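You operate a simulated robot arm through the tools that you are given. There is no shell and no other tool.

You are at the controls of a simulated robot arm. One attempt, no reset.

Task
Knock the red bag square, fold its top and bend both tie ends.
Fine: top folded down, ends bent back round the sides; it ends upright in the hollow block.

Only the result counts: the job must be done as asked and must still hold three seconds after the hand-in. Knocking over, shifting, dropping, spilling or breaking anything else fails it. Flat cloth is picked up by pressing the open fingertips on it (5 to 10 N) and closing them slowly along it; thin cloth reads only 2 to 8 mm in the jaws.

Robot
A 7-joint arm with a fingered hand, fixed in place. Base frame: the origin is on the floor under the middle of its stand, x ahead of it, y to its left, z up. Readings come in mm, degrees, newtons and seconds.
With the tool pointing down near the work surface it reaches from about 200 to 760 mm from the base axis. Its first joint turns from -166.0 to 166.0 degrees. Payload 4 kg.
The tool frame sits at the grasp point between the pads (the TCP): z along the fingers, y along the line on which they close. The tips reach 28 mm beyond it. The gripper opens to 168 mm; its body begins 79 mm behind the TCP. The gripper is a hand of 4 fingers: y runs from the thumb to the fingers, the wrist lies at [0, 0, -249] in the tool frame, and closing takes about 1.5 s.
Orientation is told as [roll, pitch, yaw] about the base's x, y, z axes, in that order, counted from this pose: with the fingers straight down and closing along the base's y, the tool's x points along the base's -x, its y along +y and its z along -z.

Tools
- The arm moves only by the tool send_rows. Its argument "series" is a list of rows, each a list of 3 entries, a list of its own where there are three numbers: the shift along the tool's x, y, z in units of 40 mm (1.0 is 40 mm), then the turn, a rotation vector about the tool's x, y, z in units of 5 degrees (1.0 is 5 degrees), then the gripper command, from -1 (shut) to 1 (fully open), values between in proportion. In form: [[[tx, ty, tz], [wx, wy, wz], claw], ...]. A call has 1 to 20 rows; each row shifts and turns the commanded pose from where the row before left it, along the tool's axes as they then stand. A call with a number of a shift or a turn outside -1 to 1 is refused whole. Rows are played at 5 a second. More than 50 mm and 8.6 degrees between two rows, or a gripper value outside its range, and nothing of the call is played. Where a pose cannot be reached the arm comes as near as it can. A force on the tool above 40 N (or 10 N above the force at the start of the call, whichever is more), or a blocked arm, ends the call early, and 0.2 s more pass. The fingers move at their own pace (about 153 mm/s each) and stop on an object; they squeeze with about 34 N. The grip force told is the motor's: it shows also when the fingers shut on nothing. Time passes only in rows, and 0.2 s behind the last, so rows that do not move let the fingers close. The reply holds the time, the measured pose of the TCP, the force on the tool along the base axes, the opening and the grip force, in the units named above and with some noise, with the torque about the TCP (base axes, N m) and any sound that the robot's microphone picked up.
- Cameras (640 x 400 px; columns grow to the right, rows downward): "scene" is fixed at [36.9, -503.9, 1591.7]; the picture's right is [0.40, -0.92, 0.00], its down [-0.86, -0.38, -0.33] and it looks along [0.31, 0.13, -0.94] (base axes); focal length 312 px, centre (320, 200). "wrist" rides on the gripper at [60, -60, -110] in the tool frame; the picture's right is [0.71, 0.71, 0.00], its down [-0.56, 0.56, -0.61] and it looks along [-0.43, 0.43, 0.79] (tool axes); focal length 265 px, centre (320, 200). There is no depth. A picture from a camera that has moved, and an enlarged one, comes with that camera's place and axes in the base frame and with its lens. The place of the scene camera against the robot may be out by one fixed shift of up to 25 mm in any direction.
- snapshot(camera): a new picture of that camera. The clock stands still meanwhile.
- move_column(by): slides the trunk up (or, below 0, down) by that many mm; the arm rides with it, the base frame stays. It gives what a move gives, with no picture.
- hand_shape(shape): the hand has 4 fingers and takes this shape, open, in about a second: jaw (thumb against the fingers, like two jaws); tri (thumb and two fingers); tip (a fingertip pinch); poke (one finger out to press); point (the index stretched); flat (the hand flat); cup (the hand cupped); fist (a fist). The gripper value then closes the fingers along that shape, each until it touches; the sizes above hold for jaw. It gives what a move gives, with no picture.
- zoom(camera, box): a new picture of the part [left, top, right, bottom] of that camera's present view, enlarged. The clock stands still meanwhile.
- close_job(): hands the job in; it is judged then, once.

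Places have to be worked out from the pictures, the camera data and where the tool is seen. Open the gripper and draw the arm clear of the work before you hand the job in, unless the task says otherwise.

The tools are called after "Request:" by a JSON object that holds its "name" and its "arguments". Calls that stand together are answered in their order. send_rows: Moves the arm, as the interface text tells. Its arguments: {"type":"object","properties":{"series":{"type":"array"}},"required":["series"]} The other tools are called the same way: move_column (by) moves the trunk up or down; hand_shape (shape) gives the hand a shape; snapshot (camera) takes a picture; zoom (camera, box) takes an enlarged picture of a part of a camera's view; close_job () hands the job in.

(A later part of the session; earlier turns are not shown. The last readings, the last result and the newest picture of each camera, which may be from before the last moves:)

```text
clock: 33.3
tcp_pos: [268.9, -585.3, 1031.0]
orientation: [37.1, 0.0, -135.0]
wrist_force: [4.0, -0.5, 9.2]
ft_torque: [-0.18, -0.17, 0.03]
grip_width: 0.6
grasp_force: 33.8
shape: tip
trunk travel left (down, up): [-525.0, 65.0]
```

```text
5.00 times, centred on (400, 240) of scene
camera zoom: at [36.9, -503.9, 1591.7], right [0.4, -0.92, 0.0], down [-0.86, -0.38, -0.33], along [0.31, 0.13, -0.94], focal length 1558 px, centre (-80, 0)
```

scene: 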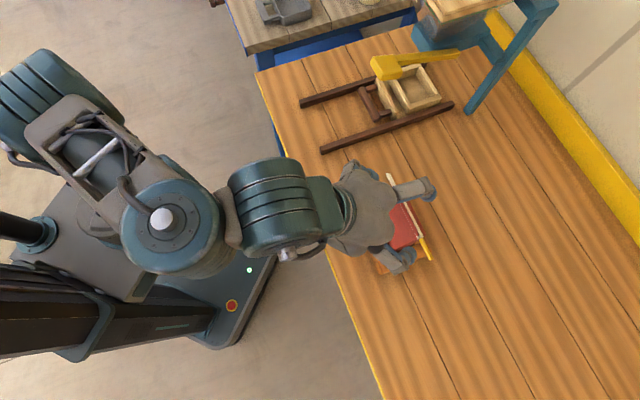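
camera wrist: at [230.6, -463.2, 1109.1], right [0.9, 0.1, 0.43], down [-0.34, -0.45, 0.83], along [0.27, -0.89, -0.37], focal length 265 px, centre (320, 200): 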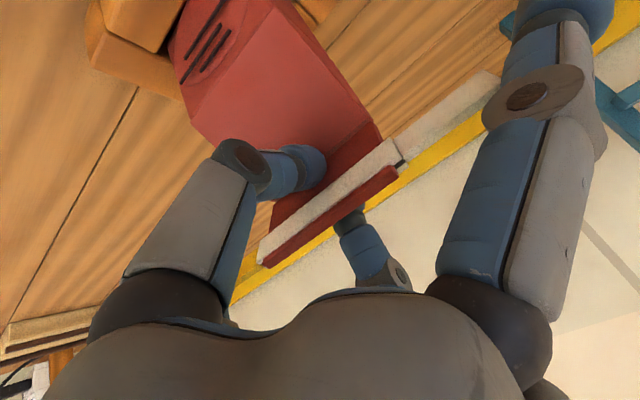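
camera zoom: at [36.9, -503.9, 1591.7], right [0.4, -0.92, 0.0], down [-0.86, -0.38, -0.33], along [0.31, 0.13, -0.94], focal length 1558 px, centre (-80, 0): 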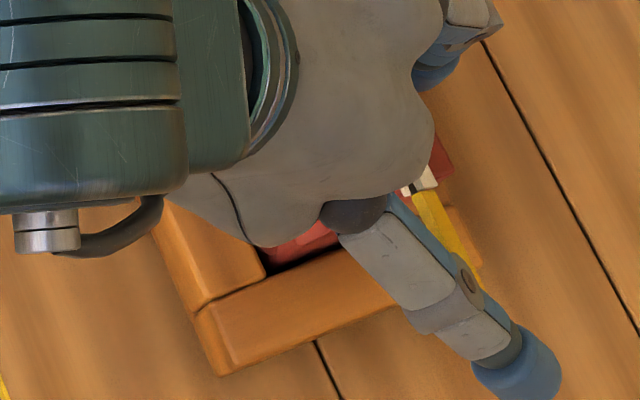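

The label had three dark bars before and only two now: the soft tap removed none and the hard knock removed one. So the bars seem to count knocks, and I knock again just as hard.

Request:
{"name": "send_rows", "arguments": {"series": [[[0, 0.195, -0.26], [0, 0, 0], -1], [[0, 0.195, -0.26], [0, 0, 0], -1], [[0, 0.195, -0.26], [0, 0, 0], -1], [[0, 0, 0], [0, 0, 0], -1], [[0, -0.65, 0.86], [0, 0, 0], -1], [[0, 0.06, -0.08], [0, 0, 0], -1], [[0, 0, 0], [0, 0, 0], -1]]}}

Request:
{"name": "zoom", "arguments": {"camera": "wrist", "box": [150, 0, 470, 280]}}

Request:
{"name": "zoom", "arguments": {"camera": "wrist", "box": [150, 0, 310, 100]}}

```text
clock: 34.9
tcp_pos: [266.3, -585.1, 1031.2]
orientation: [37.1, -0.1, -135.0]
wrist_force: [3.4, 0.2, 5.6]
ft_torque: [-0.04, -0.17, 0.03]
grip_width: 0.5
grasp_force: 34.1
shape: tip
trunk travel left (down, up): [-525.0, 65.0]
```

```text
1.43 times, centred on (310, 140) of wrist
camera zoom: at [228.6, -462.5, 1081.9], right [0.9, 0.1, 0.43], down [-0.34, -0.45, 0.83], along [0.28, -0.89, -0.37], focal length 379 px, centre (334, 286)
```

zoom: 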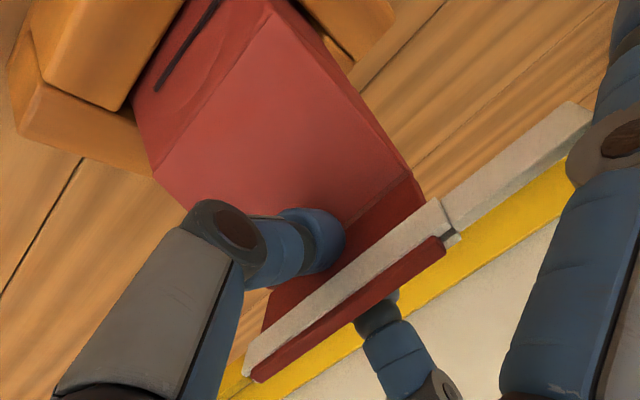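

```text
4.00 times, centred on (230, 50) of wrist
camera zoom: at [228.6, -462.5, 1081.9], right [0.9, 0.1, 0.43], down [-0.34, -0.45, 0.83], along [0.28, -0.89, -0.37], focal length 1062 px, centre (680, 800)
```

zoom: 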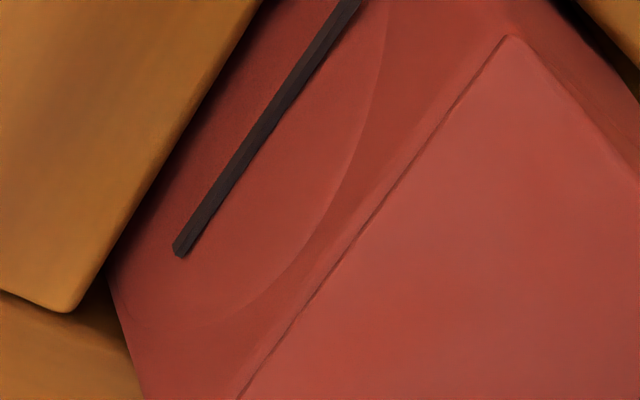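

One bar is left, and the bulge is smaller too, so the knocks are squaring the bag. I give the third knock.

Request:
{"name": "send_rows", "arguments": {"series": [[[0, 0.195, -0.26], [0, 0, 0], -1], [[0, 0.195, -0.26], [0, 0, 0], -1], [[0, 0.195, -0.26], [0, 0, 0], -1], [[0, 0, 0], [0, 0, 0], -1], [[0, -0.65, 0.86], [0, 0, 0], -1], [[0, 0.06, -0.08], [0, 0, 0], -1], [[0, 0, 0], [0, 0, 0], -1]]}}

Request:
{"name": "zoom", "arguments": {"camera": "wrist", "box": [150, 0, 470, 280]}}

Request:
{"name": "zoom", "arguments": {"camera": "wrist", "box": [150, 0, 310, 100]}}

```text
clock: 36.5
tcp_pos: [267.4, -586.1, 1031.4]
orientation: [37.1, -0.2, -134.9]
wrist_force: [2.4, -0.3, 4.6]
ft_torque: [-0.1, -0.1, 0.02]
grip_width: 0.4
grasp_force: 34.3
shape: tip
trunk travel left (down, up): [-525.0, 65.0]
```

```text
1.43 times, centred on (310, 140) of wrist
camera zoom: at [230.1, -462.9, 1081.1], right [0.9, 0.1, 0.43], down [-0.34, -0.45, 0.83], along [0.28, -0.89, -0.37], focal length 379 px, centre (334, 286)
```

zoom: 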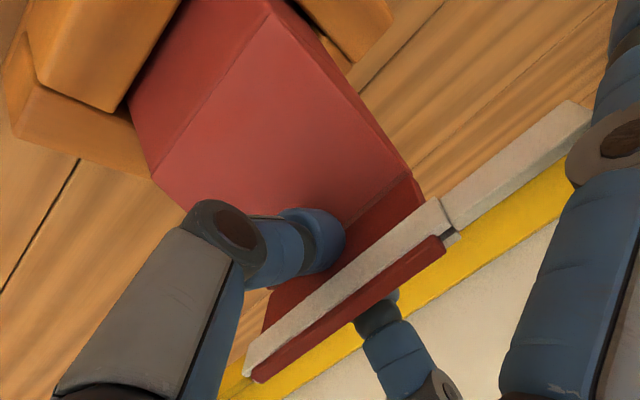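

```text
4.00 times, centred on (230, 50) of wrist
camera zoom: at [230.1, -462.9, 1081.1], right [0.9, 0.1, 0.43], down [-0.34, -0.45, 0.83], along [0.28, -0.89, -0.37], focal length 1062 px, centre (680, 800)
```

zoom: 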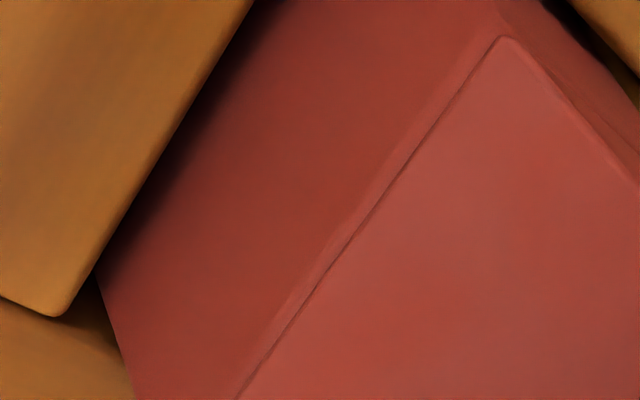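

All bars and the bulge are gone, so the bag is knocked square. I open the pinch and back out along the flap line.

Request:
{"name": "send_rows", "arguments": {"series": [[[0, 0, 0], [0, 0, 0], -0.8], [[0, 0, 0], [0, 0, 0], -0.5], [[0, 0, 0], [0, 0, 0], -0.2], [[0, 0, 0], [0, 0, 0], -0.1], [[0, 0, -0.4], [0, 0, 0], -0.1], [[0, 0, -0.75], [0, 0, 0], -0.1], [[0, 0, -0.75], [0, 0, 0], -0.1], [[0, 0, -0.75], [0, 0, 0], -0.1], [[0, 0, -0.75], [0, 0, 0], -0.1]]}}

Request:
{"name": "snapshot", "arguments": {"camera": "wrist"}}

Request:
{"name": "zoom", "arguments": {"camera": "scene", "box": [330, 140, 470, 290]}}

```text
clock: 38.5
tcp_pos: [209.0, -530.2, 1139.7]
orientation: [36.9, 0.0, -135.0]
wrist_force: [1.0, 0.4, -0.5]
ft_torque: [-0.01, 0.0, 0.03]
grip_width: 75.3
grasp_force: 0.0
shape: tip
trunk travel left (down, up): [-525.0, 65.0]
```

```text
taken
camera wrist: at [170.6, -407.0, 1190.0], right [0.9, 0.1, 0.42], down [-0.34, -0.45, 0.83], along [0.27, -0.89, -0.37], focal length 265 px, centre (320, 200)
```

wrist: 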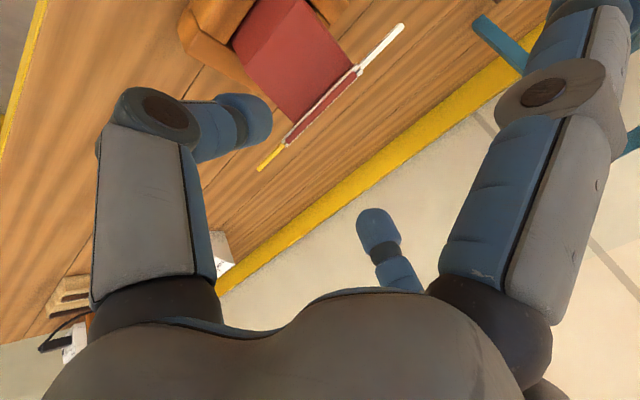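

```text
2.67 times, centred on (400, 215) of scene
camera zoom: at [36.9, -503.9, 1591.7], right [0.4, -0.92, 0.0], down [-0.86, -0.38, -0.33], along [0.31, 0.13, -0.94], focal length 831 px, centre (107, 160)
```

zoom: 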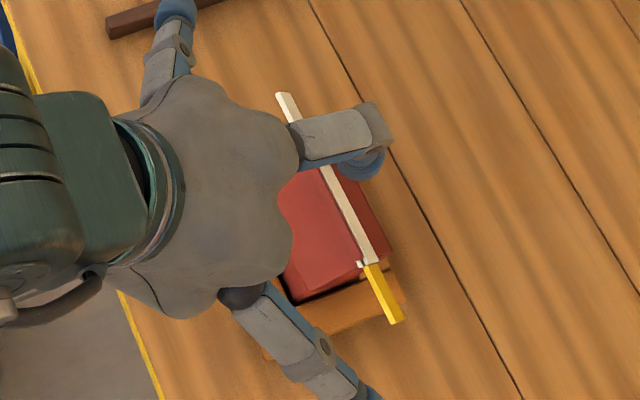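

The flap now seems to lean further forward than before. I zoom in to measure it.

Request:
{"name": "zoom", "arguments": {"camera": "wrist", "box": [220, 0, 420, 180]}}

Request:
{"name": "zoom", "arguments": {"camera": "scene", "box": [370, 170, 440, 270]}}

```text
2.22 times, centred on (320, 90) of wrist
camera zoom: at [170.6, -407.0, 1190.0], right [0.9, 0.1, 0.42], down [-0.34, -0.45, 0.83], along [0.27, -0.89, -0.37], focal length 590 px, centre (320, 444)
```

zoom: 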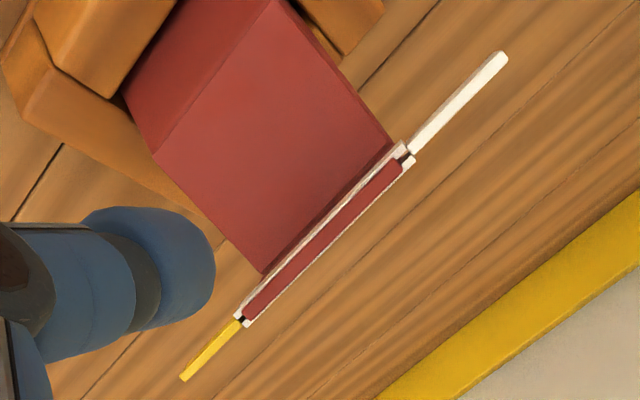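

```text
4.00 times, centred on (405, 220) of scene
camera zoom: at [36.9, -503.9, 1591.7], right [0.4, -0.92, 0.0], down [-0.86, -0.38, -0.33], along [0.31, 0.13, -0.94], focal length 1247 px, centre (-20, 120)
```

zoom: 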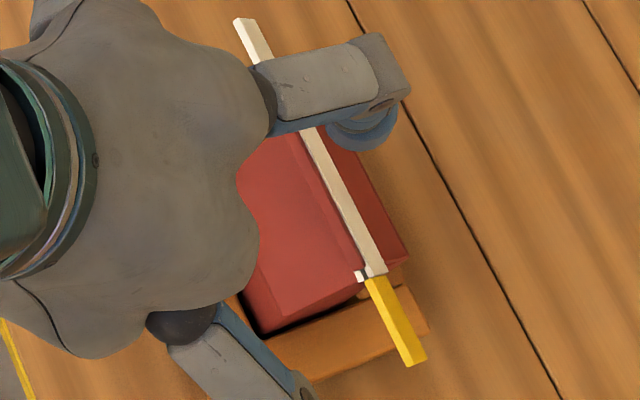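

The flap stays where it is left, leaning about 42° forward, so its hinge holds by friction. To fold it I turn the hand upright with the pinch line along the tie (y along e), clear above the bag, and shut thumb and finger as a narrow pusher.

Request:
{"name": "send_rows", "arguments": {"series": [[[0, 0, 0], [0.925, 0, 0], -0.1], [[0, 0, 0], [0.925, 0, 0], -0.1], [[0, 0, 0], [0.925, 0, 0], -0.1], [[0, 0, 0], [0.925, 0, 0], -0.1], [[0, 0, 0], [0.925, 0, 0], -0.1], [[0, 0, 0], [0.925, 0, 0], -0.1], [[0, 0, 0], [0.925, 0, 0], -0.1], [[0, 0, 0], [0.925, 0, 0], -0.1]]}}

Request:
{"name": "send_rows", "arguments": {"series": [[[0, 0, 0], [0, 0, -1], -1], [[0, 0, 0], [0, 0, -1], -1], [[0, 0, 0], [0, 0, -1], -1], [[0, 0, 0], [0, 0, -1], -1], [[0, 0, 0], [0, 0, -1], -1], [[0, 0, 0], [0, 0, -1], -1], [[0, 0, 0], [0, 0, -1], -1], [[0, 0, 0], [0, 0, -1], -1], [[0, 0, 0], [0, 0, -1], -1], [[0, 0, 0], [0, 0, -1], -1], [[0, 0, 0], [0, 0, -1], -1], [[0, 0, 0], [0, 0, -1], -1], [[0, 0, 0], [0, 0, -1], -1], [[0, 0, 0], [0, 0, -1], -1], [[0, 0, 0], [0, 0, -1], -1], [[0, 0, 0], [0, 0, -1], -1], [[0, 0, 0], [0, 0, -1], -1], [[0, 0, 0], [0, 0, -1], -1]]}}

Request:
{"name": "snapshot", "arguments": {"camera": "wrist"}}

Request:
{"name": "snapshot", "arguments": {"camera": "scene"}}

```text
clock: 40.3
tcp_pos: [178.7, -541.7, 1118.9]
orientation: [5.3, -4.0, -135.4]
wrist_force: [-0.4, 1.1, 0.0]
ft_torque: [0.01, -0.01, -0.02]
grip_width: 75.3
grasp_force: 0.1
shape: tip
out of reach, approached as far as the arm can: row 4, 5, 6, 7
trunk travel left (down, up): [-525.0, 65.0]
```

```text
clock: 44.1
tcp_pos: [177.6, -542.1, 1118.0]
orientation: [-4.0, -5.5, -45.0]
wrist_force: [-0.8, 0.7, -0.3]
ft_torque: [0.02, -0.02, -0.02]
grip_width: 0.0
grasp_force: 34.5
shape: tip
trunk travel left (down, up): [-525.0, 65.0]
```

```text
taken
camera wrist: at [91.1, -530.6, 1224.5], right [0.0, 0.99, -0.12], down [0.78, 0.07, 0.62], along [0.63, -0.09, -0.77], focal length 265 px, centre (320, 200)
```

wrist: 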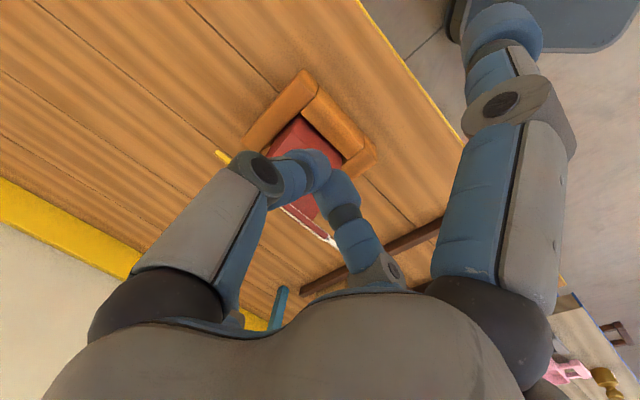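

```text
taken
```

scene: 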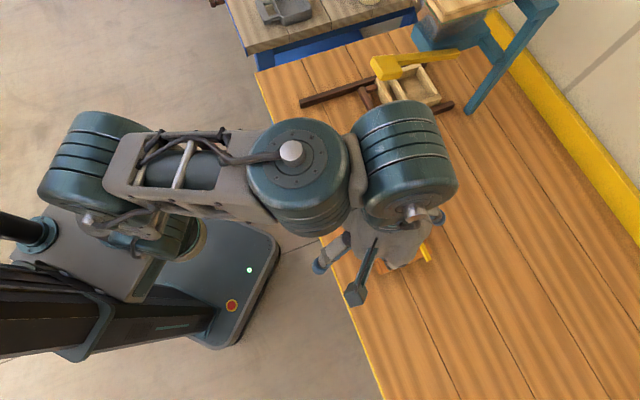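

At this height the upright pose is at the edge of the arm's reach and left a few degrees of tilt. I raise the trunk 60 mm to gain reach over the bag.

Request:
{"name": "move_column", "arguments": {"by": 60}}

Request:
{"name": "send_rows", "arguments": {"series": [[[0, 0, 0.5], [0, 0, 0], -1], [[0, 0, 0.5], [0, 0, 0], -1], [[0, 0, 0], [0, 0, 0], -1]]}}

```text
clock: 45.1
tcp_pos: [178.0, -543.5, 1177.7]
orientation: [-4.0, -5.5, -45.1]
wrist_force: [0.2, -0.6, -0.2]
ft_torque: [-0.03, 0.01, -0.02]
grip_width: 0.0
grasp_force: 33.6
shape: tip
trunk travel left (down, up): [-585.0, 5.0]
```

```text
clock: 45.9
tcp_pos: [177.5, -547.6, 1137.8]
orientation: [-4.0, -5.5, -45.0]
wrist_force: [-0.3, -0.3, 0.1]
ft_torque: [0.0, 0.01, 0.01]
grip_width: 0.0
grasp_force: 33.8
shape: tip
trunk travel left (down, up): [-585.0, 5.0]
```

Now I level the hand and place the shut fingers just above the flap, at about n=606, e=-226, TCP z≈1082.

Request:
{"name": "send_rows", "arguments": {"series": [[[0, 0, 0], [-0.4, 0.55, 0], -1], [[0, 0, 0], [-0.4, 0.55, 0], -1], [[-0.78, 0.3, 0.47], [0, 0, 0], -1], [[-0.78, 0.3, 0.47], [0, 0, 0], -1], [[-0.78, 0.3, 0.47], [0, 0, 0], -1], [[0, 0, 0], [0, 0, 0], -1]]}}

Request:
{"name": "snapshot", "arguments": {"camera": "wrist"}}

Request:
{"name": "zoom", "arguments": {"camera": "scene", "box": [330, 140, 470, 290]}}

```text
clock: 47.3
tcp_pos: [272.8, -590.2, 1083.9]
orientation: [-0.1, 0.0, -45.5]
wrist_force: [0.2, -0.3, 0.3]
ft_torque: [-0.01, 0.0, 0.01]
grip_width: 0.0
grasp_force: 33.9
shape: tip
out of reach, approached as far as the arm can: row 1, 2
trunk travel left (down, up): [-585.0, 5.0]
```

```text
taken
camera wrist: at [187.5, -590.7, 1192.0], right [0.01, 1.0, 0.0], down [0.79, -0.01, 0.61], along [0.61, 0.0, -0.79], focal length 265 px, centre (320, 200)
```

wrist: 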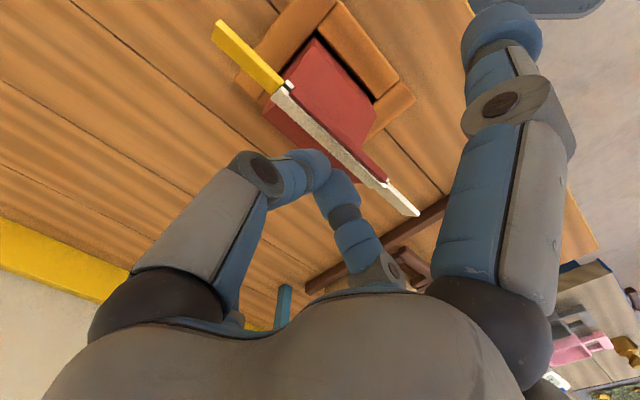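

```text
2.67 times, centred on (400, 215) of scene
camera zoom: at [36.9, -503.9, 1591.7], right [0.4, -0.92, 0.0], down [-0.86, -0.38, -0.33], along [0.31, 0.13, -0.94], focal length 831 px, centre (107, 160)
```

zoom: 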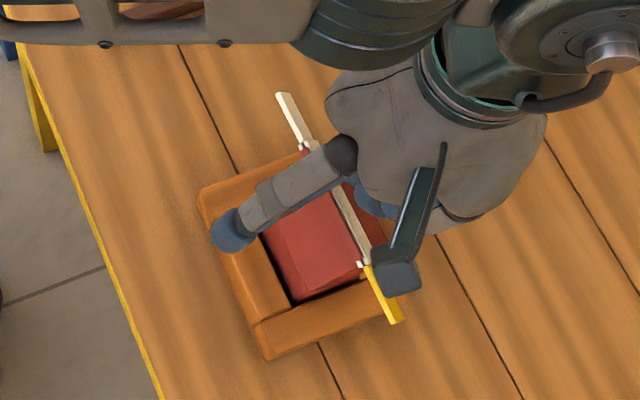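

The hand is level above the flap. I shift to n≈600 and come down in small steps, watching the force.

Request:
{"name": "send_rows", "arguments": {"series": [[[0.25, 0, 0.25], [0, 0, 0], -1], [[0, 0, 0.25], [0, 0, 0], -1], [[0, 0, 0.25], [0, 0, 0], -1], [[0, 0, 0.25], [0, 0, 0], -1], [[0, 0, 0], [0, 0, 0], -1]]}}

Request:
{"name": "snapshot", "arguments": {"camera": "wrist"}}

Request:
{"name": "zoom", "arguments": {"camera": "scene", "box": [330, 140, 470, 290]}}

```text
clock: 48.5
tcp_pos: [265.4, -582.7, 1042.3]
orientation: [0.0, 0.1, -45.2]
wrist_force: [1.0, -0.8, -0.1]
ft_torque: [0.0, 0.0, -0.04]
grip_width: 0.0
grasp_force: 34.3
shape: tip
trunk travel left (down, up): [-585.0, 5.0]
```

```text
taken
camera wrist: at [180.2, -583.8, 1151.0], right [0.01, 1.0, 0.0], down [0.79, 0.0, 0.61], along [0.61, 0.0, -0.79], focal length 265 px, centre (320, 200)
```

wrist: 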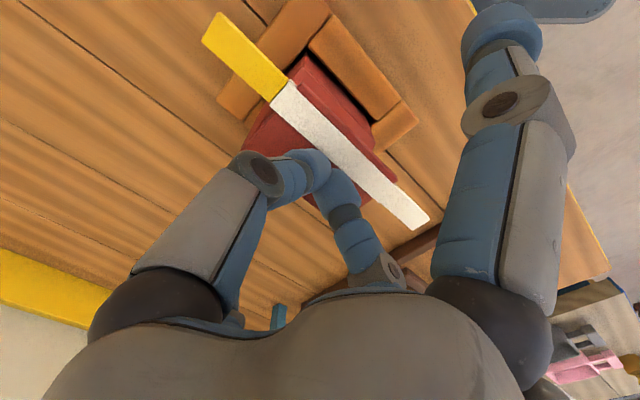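

```text
2.67 times, centred on (400, 215) of scene
camera zoom: at [36.9, -503.9, 1591.7], right [0.4, -0.92, 0.0], down [-0.86, -0.38, -0.33], along [0.31, 0.13, -0.94], focal length 831 px, centre (107, 160)
```

zoom: 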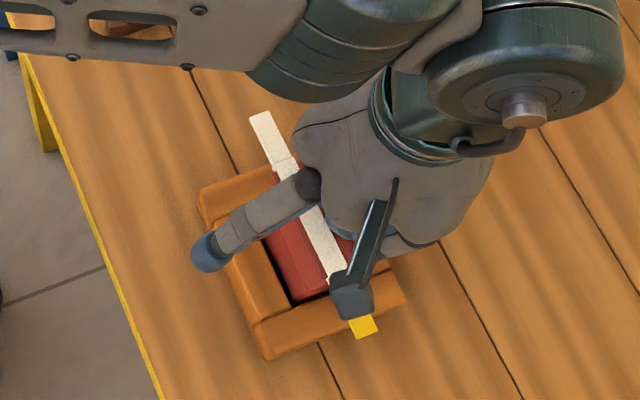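

The flap is turning over easily (about 1 N) with the tie face now pointing up. I keep pressing down in small steps.

Request:
{"name": "send_rows", "arguments": {"series": [[[0.05, 0, 0.25], [0, 0, 0], -1], [[0.05, 0, 0.25], [0, 0, 0], -1], [[0, 0, 0.25], [0, 0, 0], -1], [[0, 0, 0], [0, 0, 0], -1]]}}

Request:
{"name": "snapshot", "arguments": {"camera": "wrist"}}

Request:
{"name": "zoom", "arguments": {"camera": "scene", "box": [330, 140, 470, 290]}}

```text
clock: 49.5
tcp_pos: [260.9, -578.4, 1014.5]
orientation: [-0.1, -0.1, -45.4]
wrist_force: [-4.0, 4.6, 10.2]
ft_torque: [0.13, 0.04, 0.07]
grip_width: 0.2
grasp_force: 33.8
shape: tip
trunk travel left (down, up): [-585.0, 5.0]
```

```text
taken
camera wrist: at [175.8, -580.1, 1123.4], right [0.01, 1.0, 0.0], down [0.79, 0.0, 0.62], along [0.61, 0.0, -0.79], focal length 265 px, centre (320, 200)
```

wrist: 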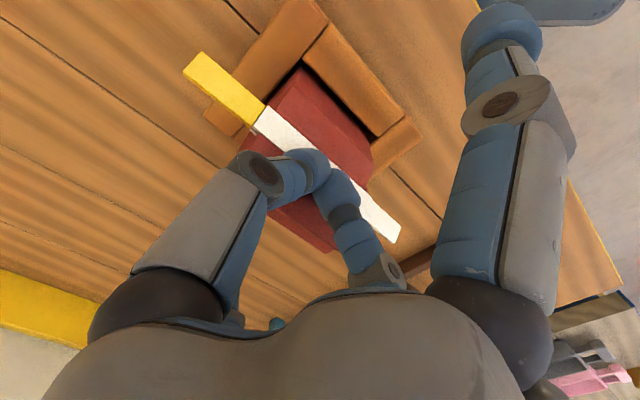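

```text
2.67 times, centred on (400, 215) of scene
camera zoom: at [36.9, -503.9, 1591.7], right [0.4, -0.92, 0.0], down [-0.86, -0.38, -0.33], along [0.31, 0.13, -0.94], focal length 831 px, centre (107, 160)
```

zoom: 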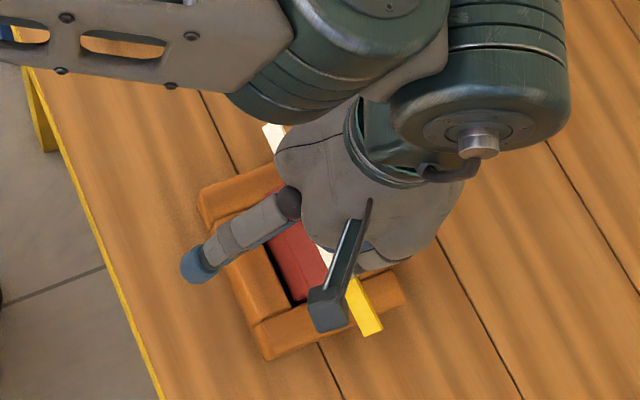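

Force is now about 12 N, directed roughly as a flap sloping 30° below horizontal would push back. I zoom to see how close the flap is to the slope.

Request:
{"name": "zoom", "arguments": {"camera": "wrist", "box": [180, 40, 430, 270]}}

```text
1.74 times, centred on (305, 155) of wrist
camera zoom: at [175.8, -580.1, 1123.4], right [0.01, 1.0, 0.0], down [0.79, 0.0, 0.62], along [0.61, 0.0, -0.79], focal length 462 px, centre (346, 278)
```

zoom: 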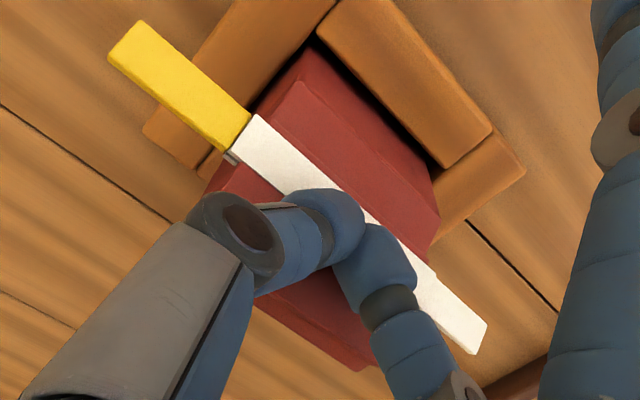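

The lip now lies over the front slope near the shoulder. I lift straight off to see whether the flap stays down.

Request:
{"name": "send_rows", "arguments": {"series": [[[0, 0, -0.25], [0, 0, 0], -1], [[0, 0, -0.5], [0, 0, 0], -1], [[0, 0, -0.5], [0, 0, 0], -1], [[0, 0, 0], [0, 0, 0], -1], [[0, 0, 0], [0, 0, 0], -1]]}}

Request:
{"name": "zoom", "arguments": {"camera": "wrist", "box": [180, 0, 430, 220]}}

Request:
{"name": "zoom", "arguments": {"camera": "scene", "box": [330, 140, 470, 290]}}

```text
clock: 50.7
tcp_pos: [261.6, -580.5, 1064.0]
orientation: [0.1, 0.0, -45.3]
wrist_force: [-1.1, -1.1, 0.3]
ft_torque: [0.01, -0.02, 0.01]
grip_width: 0.1
grasp_force: 34.3
shape: tip
trunk travel left (down, up): [-585.0, 5.0]
```

```text
1.82 times, centred on (305, 110) of wrist
camera zoom: at [177.4, -580.8, 1171.7], right [0.01, 1.0, 0.0], down [0.79, 0.0, 0.61], along [0.61, 0.0, -0.79], focal length 483 px, centre (347, 364)
```

zoom: 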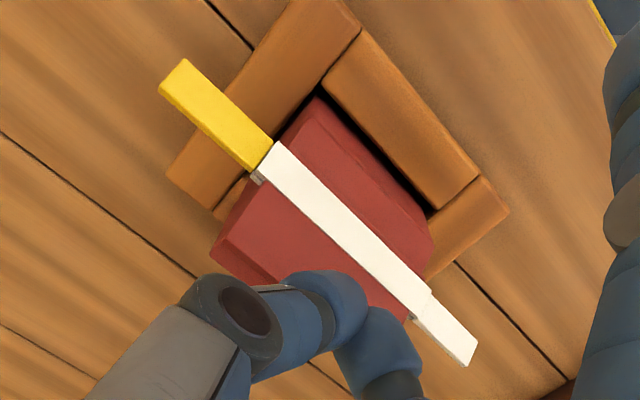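

```text
2.67 times, centred on (400, 215) of scene
camera zoom: at [36.9, -503.9, 1591.7], right [0.4, -0.92, 0.0], down [-0.86, -0.38, -0.33], along [0.31, 0.13, -0.94], focal length 831 px, centre (107, 160)
```

zoom: 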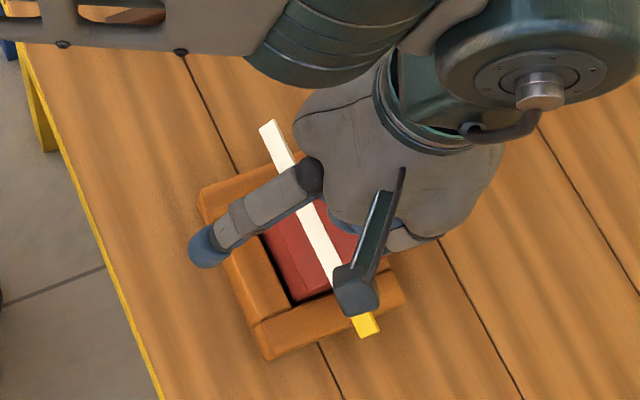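

The flap stays down, tie joint near n≈592, z≈973, close to the slope. For the tie ends I open to about 140 mm and step back in front of the ties. Then I come down beside the bag so thumb and finger stand in front of the yellow and white ends.

Request:
{"name": "send_rows", "arguments": {"series": [[[0.4, 0, 0], [0, 0, 0], 0.643], [[0.4, 0, 0], [0, 0, 0], 0.643], [[0.35, 0, 0], [0, 0, 0], 0.643], [[0, 0, 0], [0, 0, 0], 0.643], [[0, 0, 0], [0, 0, 0], 0.643]]}}

Request:
{"name": "snapshot", "arguments": {"camera": "wrist"}}

Request:
{"name": "zoom", "arguments": {"camera": "scene", "box": [330, 140, 470, 290]}}

```text
clock: 51.9
tcp_pos: [229.7, -546.7, 1062.6]
orientation: [0.1, 0.0, -45.2]
wrist_force: [-0.9, -0.6, 0.6]
ft_torque: [-0.02, 0.01, 0.0]
grip_width: 137.9
grasp_force: 0.1
shape: tip
trunk travel left (down, up): [-585.0, 5.0]
```

```text
taken
camera wrist: at [145.5, -548.2, 1171.3], right [0.01, 1.0, 0.0], down [0.79, 0.0, 0.61], along [0.61, 0.0, -0.79], focal length 265 px, centre (320, 200)
```

wrist: 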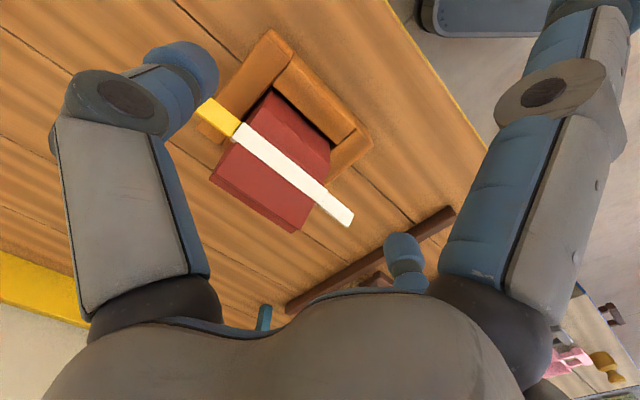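

```text
2.67 times, centred on (400, 215) of scene
camera zoom: at [36.9, -503.9, 1591.7], right [0.4, -0.92, 0.0], down [-0.86, -0.38, -0.33], along [0.31, 0.13, -0.94], focal length 831 px, centre (107, 160)
```

zoom: 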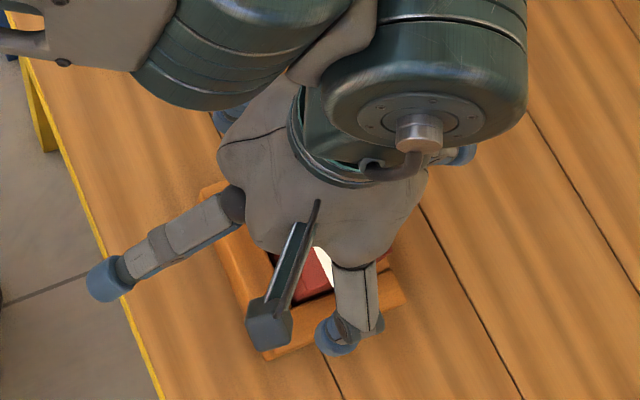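

The bag is in clear view now; I enlarge it to measure the flap against the slope before going down.

Request:
{"name": "zoom", "arguments": {"camera": "wrist", "box": [190, 70, 370, 250]}}

```text
2.22 times, centred on (280, 160) of wrist
camera zoom: at [145.5, -548.2, 1171.3], right [0.01, 1.0, 0.0], down [0.79, 0.0, 0.61], along [0.61, 0.0, -0.79], focal length 590 px, centre (409, 289)
```

zoom: 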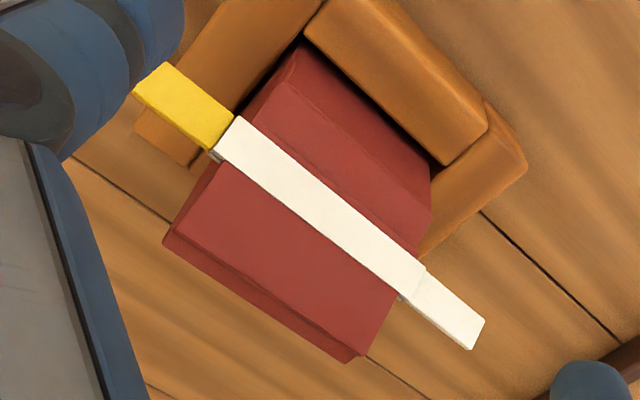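

The tie joint is at about (n 593, z 974), so the flap lies within about 5° of the slope. I go down in front of the tie ends to TCP z≈985.

Request:
{"name": "send_rows", "arguments": {"series": [[[0, -0.03, 0.49], [0, 0, 0], 0.643], [[0, 0, 0.49], [0, 0, 0], 0.643], [[0, 0, 0.49], [0, 0, 0], 0.643], [[0, 0, 0.45], [0, 0, 0], 0.643], [[0, 0, 0], [0, 0, 0], 0.643]]}}

Request:
{"name": "snapshot", "arguments": {"camera": "wrist"}}

Request:
{"name": "zoom", "arguments": {"camera": "scene", "box": [330, 140, 470, 290]}}

```text
clock: 53.1
tcp_pos: [228.4, -550.4, 984.4]
orientation: [-0.1, 0.0, -45.3]
wrist_force: [0.1, 0.8, -0.3]
ft_torque: [0.03, 0.0, 0.01]
grip_width: 138.0
grasp_force: 0.0
shape: tip
trunk travel left (down, up): [-585.0, 5.0]
```

```text
taken
camera wrist: at [144.4, -550.6, 1093.5], right [0.01, 1.0, 0.0], down [0.79, 0.0, 0.61], along [0.61, 0.0, -0.79], focal length 265 px, centre (320, 200)
```

wrist: 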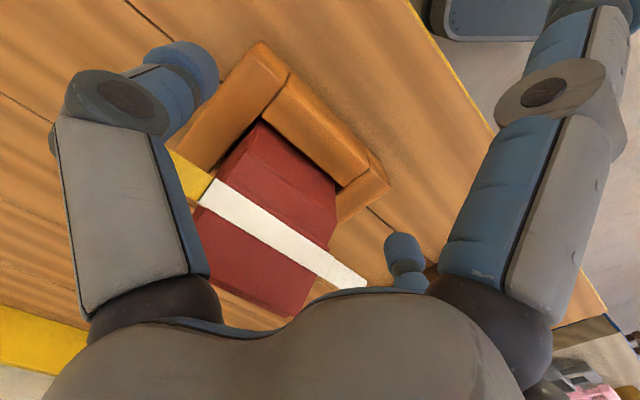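

```text
2.67 times, centred on (400, 215) of scene
camera zoom: at [36.9, -503.9, 1591.7], right [0.4, -0.92, 0.0], down [-0.86, -0.38, -0.33], along [0.31, 0.13, -0.94], focal length 831 px, centre (107, 160)
```

zoom: 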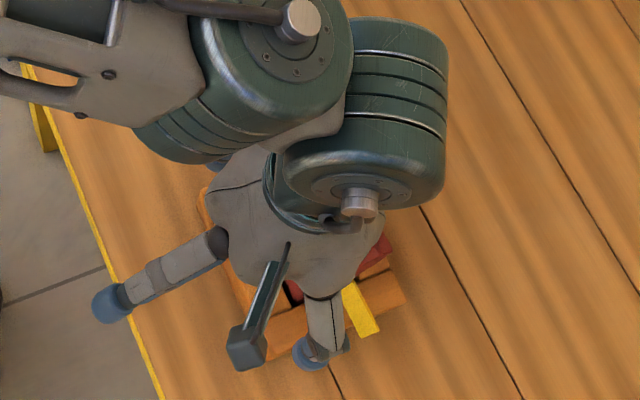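

Thumb and finger stand in front of the two ends with about 18 mm overlap each. I close slightly to 126 mm for more hold and sweep slowly towards +n.

Request:
{"name": "send_rows", "arguments": {"series": [[[-0.2, 0.05, 0], [0, 0, 0], 0.5], [[-0.2, 0, 0], [0, 0, 0], 0.5], [[-0.2, 0, 0], [0, 0, 0], 0.5], [[-0.2, 0, 0], [0, 0, 0], 0.5], [[-0.2, 0, 0], [0, 0, 0], 0.5], [[0, 0, 0], [0, 0, 0], 0.5]]}}

Request:
{"name": "snapshot", "arguments": {"camera": "wrist"}}

Request:
{"name": "zoom", "arguments": {"camera": "scene", "box": [330, 140, 470, 290]}}

```text
clock: 54.5
tcp_pos: [259.8, -576.9, 985.6]
orientation: [0.1, 0.0, -45.4]
wrist_force: [0.2, 0.2, -0.3]
ft_torque: [0.0, -0.02, -0.03]
grip_width: 126.7
grasp_force: 0.1
shape: tip
trunk travel left (down, up): [-585.0, 5.0]
```

```text
taken
camera wrist: at [174.6, -576.7, 1093.9], right [0.0, 1.0, 0.0], down [0.79, 0.0, 0.61], along [0.61, 0.0, -0.79], focal length 265 px, centre (320, 200)
```

wrist: 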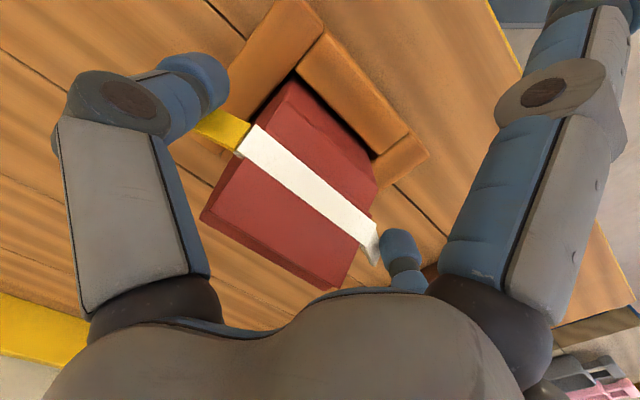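

```text
2.67 times, centred on (400, 215) of scene
camera zoom: at [36.9, -503.9, 1591.7], right [0.4, -0.92, 0.0], down [-0.86, -0.38, -0.33], along [0.31, 0.13, -0.94], focal length 831 px, centre (107, 160)
```

zoom: 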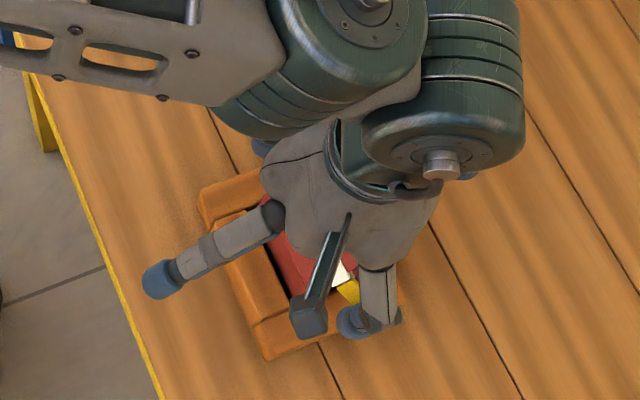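

Both ends are starting to bend back with no noticeable force. I keep sweeping to about n≈616.

Request:
{"name": "send_rows", "arguments": {"series": [[[-0.2, 0, 0], [0, 0, 0], 0.5], [[-0.2, 0, 0], [0, 0, 0], 0.5], [[-0.2, 0, 0], [0, 0, 0], 0.5], [[0, 0, 0], [0, 0, 0], 0.5]]}}

Request:
{"name": "snapshot", "arguments": {"camera": "wrist"}}

Request:
{"name": "zoom", "arguments": {"camera": "wrist", "box": [150, 30, 430, 300]}}

```text
clock: 55.5
tcp_pos: [276.6, -593.5, 986.6]
orientation: [0.0, 0.1, -45.3]
wrist_force: [0.7, -0.5, -0.9]
ft_torque: [0.01, -0.02, -0.02]
grip_width: 126.4
grasp_force: 0.0
shape: tip
trunk travel left (down, up): [-585.0, 5.0]
```

```text
taken
camera wrist: at [191.9, -593.7, 1094.2], right [0.01, 1.0, 0.0], down [0.79, 0.0, 0.61], along [0.61, 0.0, -0.79], focal length 265 px, centre (320, 200)
```

wrist: 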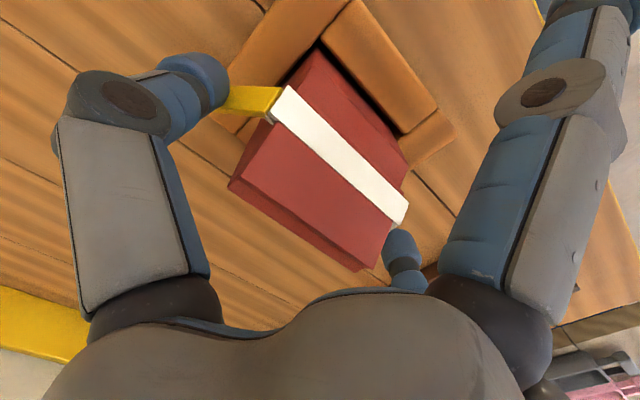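

```text
1.48 times, centred on (290, 165) of wrist
camera zoom: at [191.9, -593.7, 1094.2], right [0.01, 1.0, 0.0], down [0.79, 0.0, 0.61], along [0.61, 0.0, -0.79], focal length 393 px, centre (364, 252)
```

zoom: 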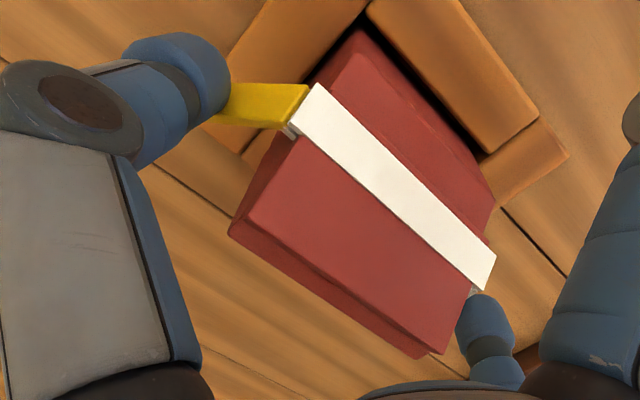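

White is bent back almost fully, and yellow about 80° judging by its direction in the picture. I drop 12 mm so the tips cover the bent ends, then close gently to about 92 mm to press them against the sides.

Request:
{"name": "send_rows", "arguments": {"series": [[[0, -0.03, 0.15], [0, 0, 0], 0.5], [[0, 0, 0.15], [0, 0, 0], 0.5], [[0, 0, 0], [0, 0, 0], 0.35], [[0, 0, 0], [0, 0, 0], 0.25], [[0, 0, 0], [0, 0, 0], 0.17], [[0, 0, 0], [0, 0, 0], 0.1], [[0, 0, 0], [0, 0, 0], 0.1], [[0, 0, 0], [0, 0, 0], 0.1]]}}

Request:
{"name": "zoom", "arguments": {"camera": "wrist", "box": [150, 30, 430, 300]}}

Request:
{"name": "zoom", "arguments": {"camera": "scene", "box": [330, 140, 470, 290]}}

```text
clock: 57.3
tcp_pos: [274.8, -594.5, 973.4]
orientation: [0.0, 0.0, -45.2]
wrist_force: [0.0, 0.1, 0.4]
ft_torque: [-0.02, -0.02, -0.01]
grip_width: 93.6
grasp_force: 0.0
shape: tip
trunk travel left (down, up): [-585.0, 5.0]
```

```text
1.48 times, centred on (290, 165) of wrist
camera zoom: at [190.9, -595.0, 1082.3], right [0.01, 1.0, 0.0], down [0.79, 0.0, 0.61], along [0.61, 0.0, -0.79], focal length 393 px, centre (364, 252)
```

zoom: 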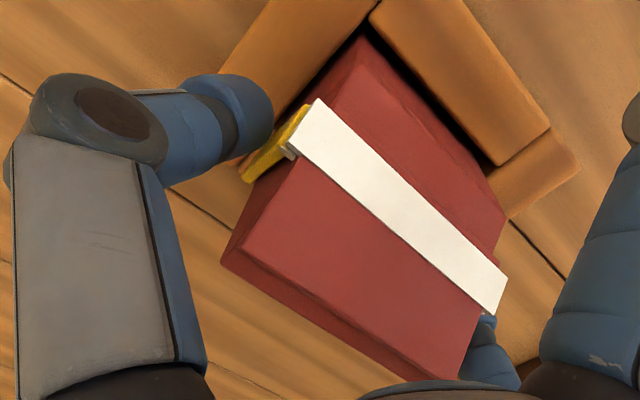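

```text
2.67 times, centred on (400, 215) of scene
camera zoom: at [36.9, -503.9, 1591.7], right [0.4, -0.92, 0.0], down [-0.86, -0.38, -0.33], along [0.31, 0.13, -0.94], focal length 831 px, centre (107, 160)
```

zoom: 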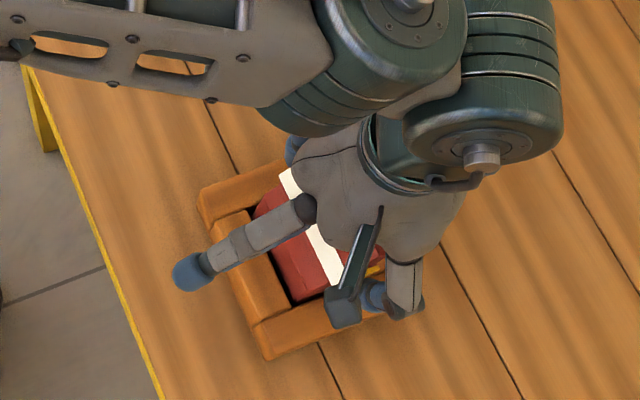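

Yellow now lies along the bag's side at a little over 90°, and no squeeze force is showing yet. I close a few millimetres more to press both ends snugly.

Request:
{"name": "send_rows", "arguments": {"series": [[[0, 0, 0], [0, 0, 0], 0.07], [[0, 0, 0], [0, 0, 0], 0.04], [[0, 0, 0], [0, 0, 0], 0.01], [[0, 0, 0], [0, 0, 0], -0.02], [[0, 0, 0], [0, 0, 0], -0.02], [[0, 0, 0], [0, 0, 0], -0.02]]}}

Request:
{"name": "zoom", "arguments": {"camera": "wrist", "box": [150, 30, 430, 300]}}

```text
clock: 58.7
tcp_pos: [275.2, -595.2, 973.6]
orientation: [0.0, 0.0, -45.3]
wrist_force: [-0.8, 0.5, -2.0]
ft_torque: [0.01, 0.02, 0.01]
grip_width: 74.3
grasp_force: 34.6
shape: tip
trunk travel left (down, up): [-585.0, 5.0]
```

```text
1.48 times, centred on (290, 165) of wrist
camera zoom: at [190.9, -595.1, 1082.1], right [0.01, 1.0, 0.0], down [0.79, 0.0, 0.61], along [0.61, 0.0, -0.79], focal length 393 px, centre (364, 252)
```

zoom: 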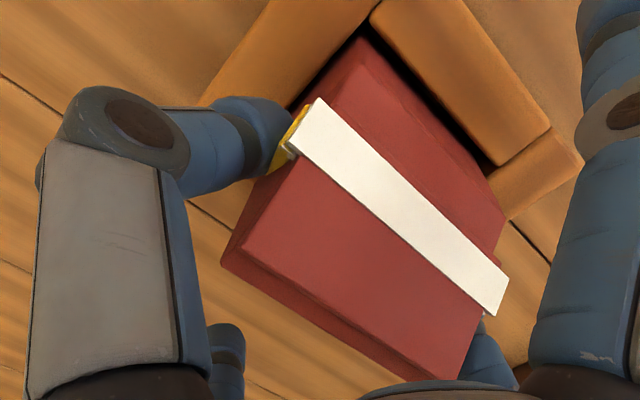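

The ends are pressed against the sides with 34 N. I open slowly to 140 mm and rise clear to inspect.

Request:
{"name": "send_rows", "arguments": {"series": [[[0, 0, 0], [0, 0, 0], 0.1], [[0, 0, 0], [0, 0, 0], 0.25], [[0, 0, 0], [0, 0, 0], 0.45], [[0, 0, 0], [0, 0, 0], 0.643], [[0, 0, 0], [0, 0, 0], 0.643], [[0, 0, -0.4], [0, 0, 0], 0.643], [[0, 0, -0.6], [0, 0, 0], 0.643], [[0, 0, -0.8], [0, 0, 0], 0.643], [[0, 0, -0.5], [0, 0, 0], 0.643], [[0, 0, 0], [0, 0, 0], 0.643]]}}

Request:
{"name": "snapshot", "arguments": {"camera": "wrist"}}

Request:
{"name": "zoom", "arguments": {"camera": "wrist", "box": [220, 0, 420, 180]}}

Request:
{"name": "zoom", "arguments": {"camera": "scene", "box": [330, 140, 470, 290]}}

```text
clock: 60.9
tcp_pos: [274.1, -594.2, 1066.0]
orientation: [0.0, 0.1, -45.3]
wrist_force: [-0.2, 0.7, 0.6]
ft_torque: [0.0, -0.01, 0.0]
grip_width: 137.9
grasp_force: 0.0
shape: tip
trunk travel left (down, up): [-585.0, 5.0]
```

```text
taken
camera wrist: at [190.2, -595.7, 1174.8], right [0.01, 1.0, 0.0], down [0.79, 0.0, 0.61], along [0.61, 0.0, -0.79], focal length 265 px, centre (320, 200)
```

wrist: 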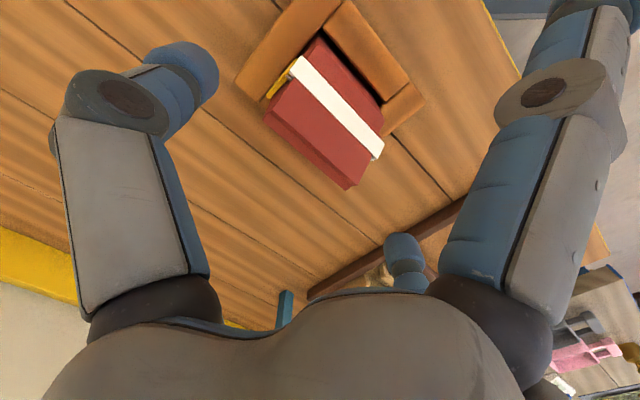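

```text
2.22 times, centred on (320, 90) of wrist
camera zoom: at [190.2, -595.7, 1174.8], right [0.01, 1.0, 0.0], down [0.79, 0.0, 0.61], along [0.61, 0.0, -0.79], focal length 590 px, centre (320, 444)
```

zoom: 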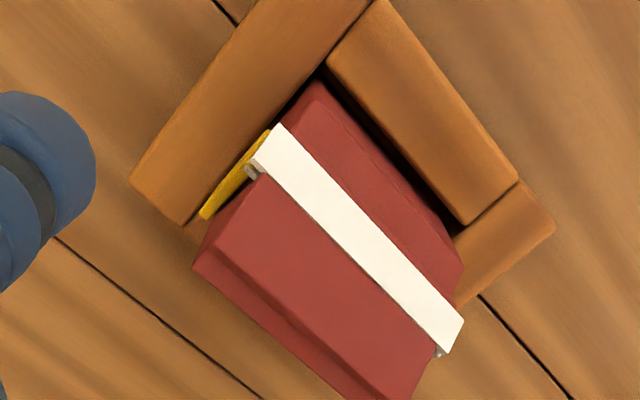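

```text
2.67 times, centred on (400, 215) of scene
camera zoom: at [36.9, -503.9, 1591.7], right [0.4, -0.92, 0.0], down [-0.86, -0.38, -0.33], along [0.31, 0.13, -0.94], focal length 831 px, centre (107, 160)
```

zoom: 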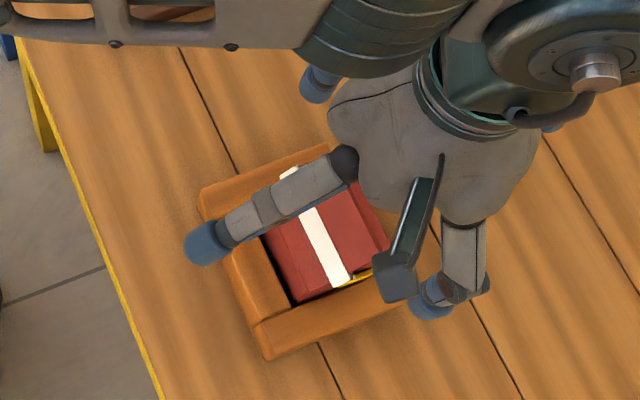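

Both ends stay bent back along the sides. I back the hand off towards the robot and tilt it for a low view of the result from the yellow side.

Request:
{"name": "send_rows", "arguments": {"series": [[[0.57, -0.57, 0], [0, 0, 0], 0.643], [[0.57, -0.57, 0], [0, 0, 0], 0.643], [[0.57, -0.57, 0], [0, 0, 0], 0.643], [[0.57, -0.57, 0], [0, 0, 0], 0.643], [[0, 0, 0.6], [0, 0, 0], 0.643], [[0, 0, 0.6], [0, 0, 0], 0.643], [[0, 0, 0], [-0.707, -0.707, 0], 0.643], [[0, 0, 0], [-0.707, -0.707, 0], 0.643], [[0, 0, 0], [-0.707, -0.707, 0], 0.643], [[0, 0, 0], [-0.707, -0.707, 0], 0.643], [[0, 0, 0], [-0.707, -0.707, 0], 0.643], [[0, 0, 0], [-0.707, -0.707, 0], 0.643]]}}

Request:
{"name": "snapshot", "arguments": {"camera": "wrist"}}

Request:
{"name": "zoom", "arguments": {"camera": "scene", "box": [330, 160, 458, 290]}}

```text
clock: 63.5
tcp_pos: [145.1, -592.6, 1018.9]
orientation: [22.4, -20.7, -49.6]
wrist_force: [0.0, 0.7, -0.3]
ft_torque: [0.03, -0.01, 0.03]
grip_width: 138.2
grasp_force: 0.1
shape: tip
trunk travel left (down, up): [-585.0, 5.0]
```

```text
taken
camera wrist: at [17.1, -593.3, 1069.4], right [0.01, 1.0, 0.0], down [0.38, 0.0, 0.93], along [0.93, -0.01, -0.38], focal length 265 px, centre (320, 200)
```

wrist: 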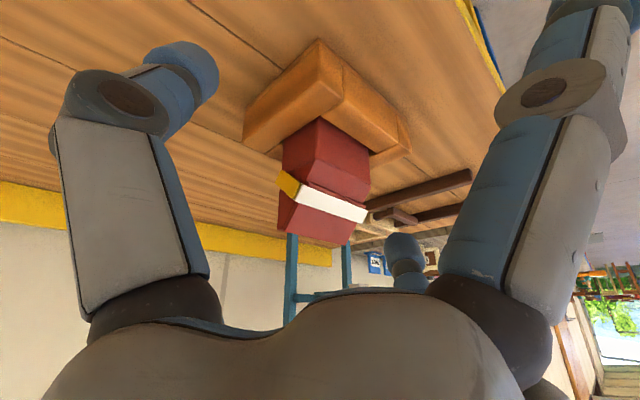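

```text
3.08 times, centred on (394, 225) of scene
camera zoom: at [36.9, -503.9, 1591.7], right [0.4, -0.92, 0.0], down [-0.86, -0.38, -0.33], along [0.31, 0.13, -0.94], focal length 959 px, centre (92, 123)
```

zoom: 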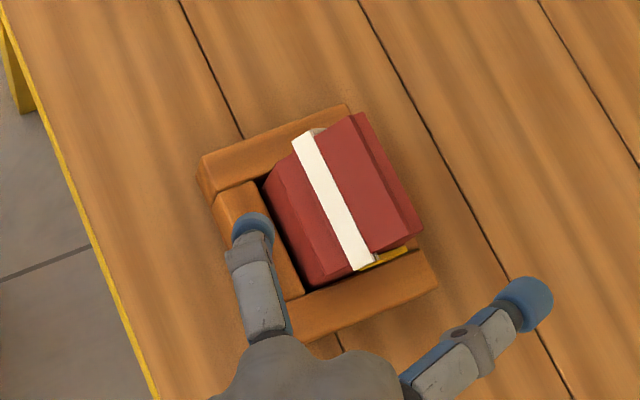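

The block corner is in exactly the same place as at the start. I zoom on the bag from the low view to check flap and ends.

Request:
{"name": "zoom", "arguments": {"camera": "wrist", "box": [240, 110, 400, 260]}}

Request:
{"name": "zoom", "arguments": {"camera": "wrist", "box": [265, 160, 330, 230]}}

```text
2.67 times, centred on (320, 185) of wrist
camera zoom: at [17.1, -593.3, 1069.4], right [0.01, 1.0, 0.0], down [0.38, 0.0, 0.93], along [0.93, -0.01, -0.38], focal length 708 px, centre (320, 240)
```

zoom: 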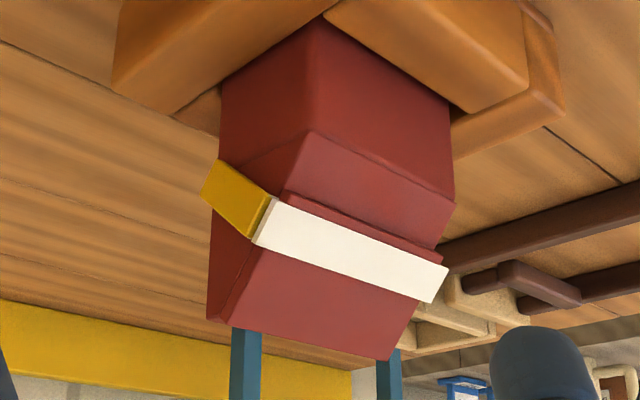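

```text
5.71 times, centred on (298, 195) of wrist
camera zoom: at [17.1, -593.3, 1069.4], right [0.01, 1.0, 0.0], down [0.38, 0.0, 0.93], along [0.93, -0.01, -0.38], focal length 1517 px, centre (449, 229)
```

zoom: 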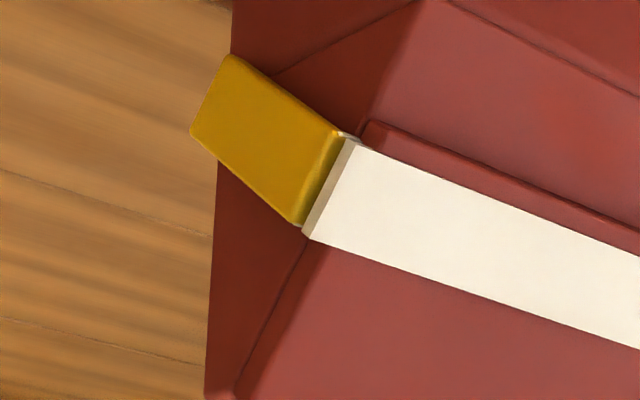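

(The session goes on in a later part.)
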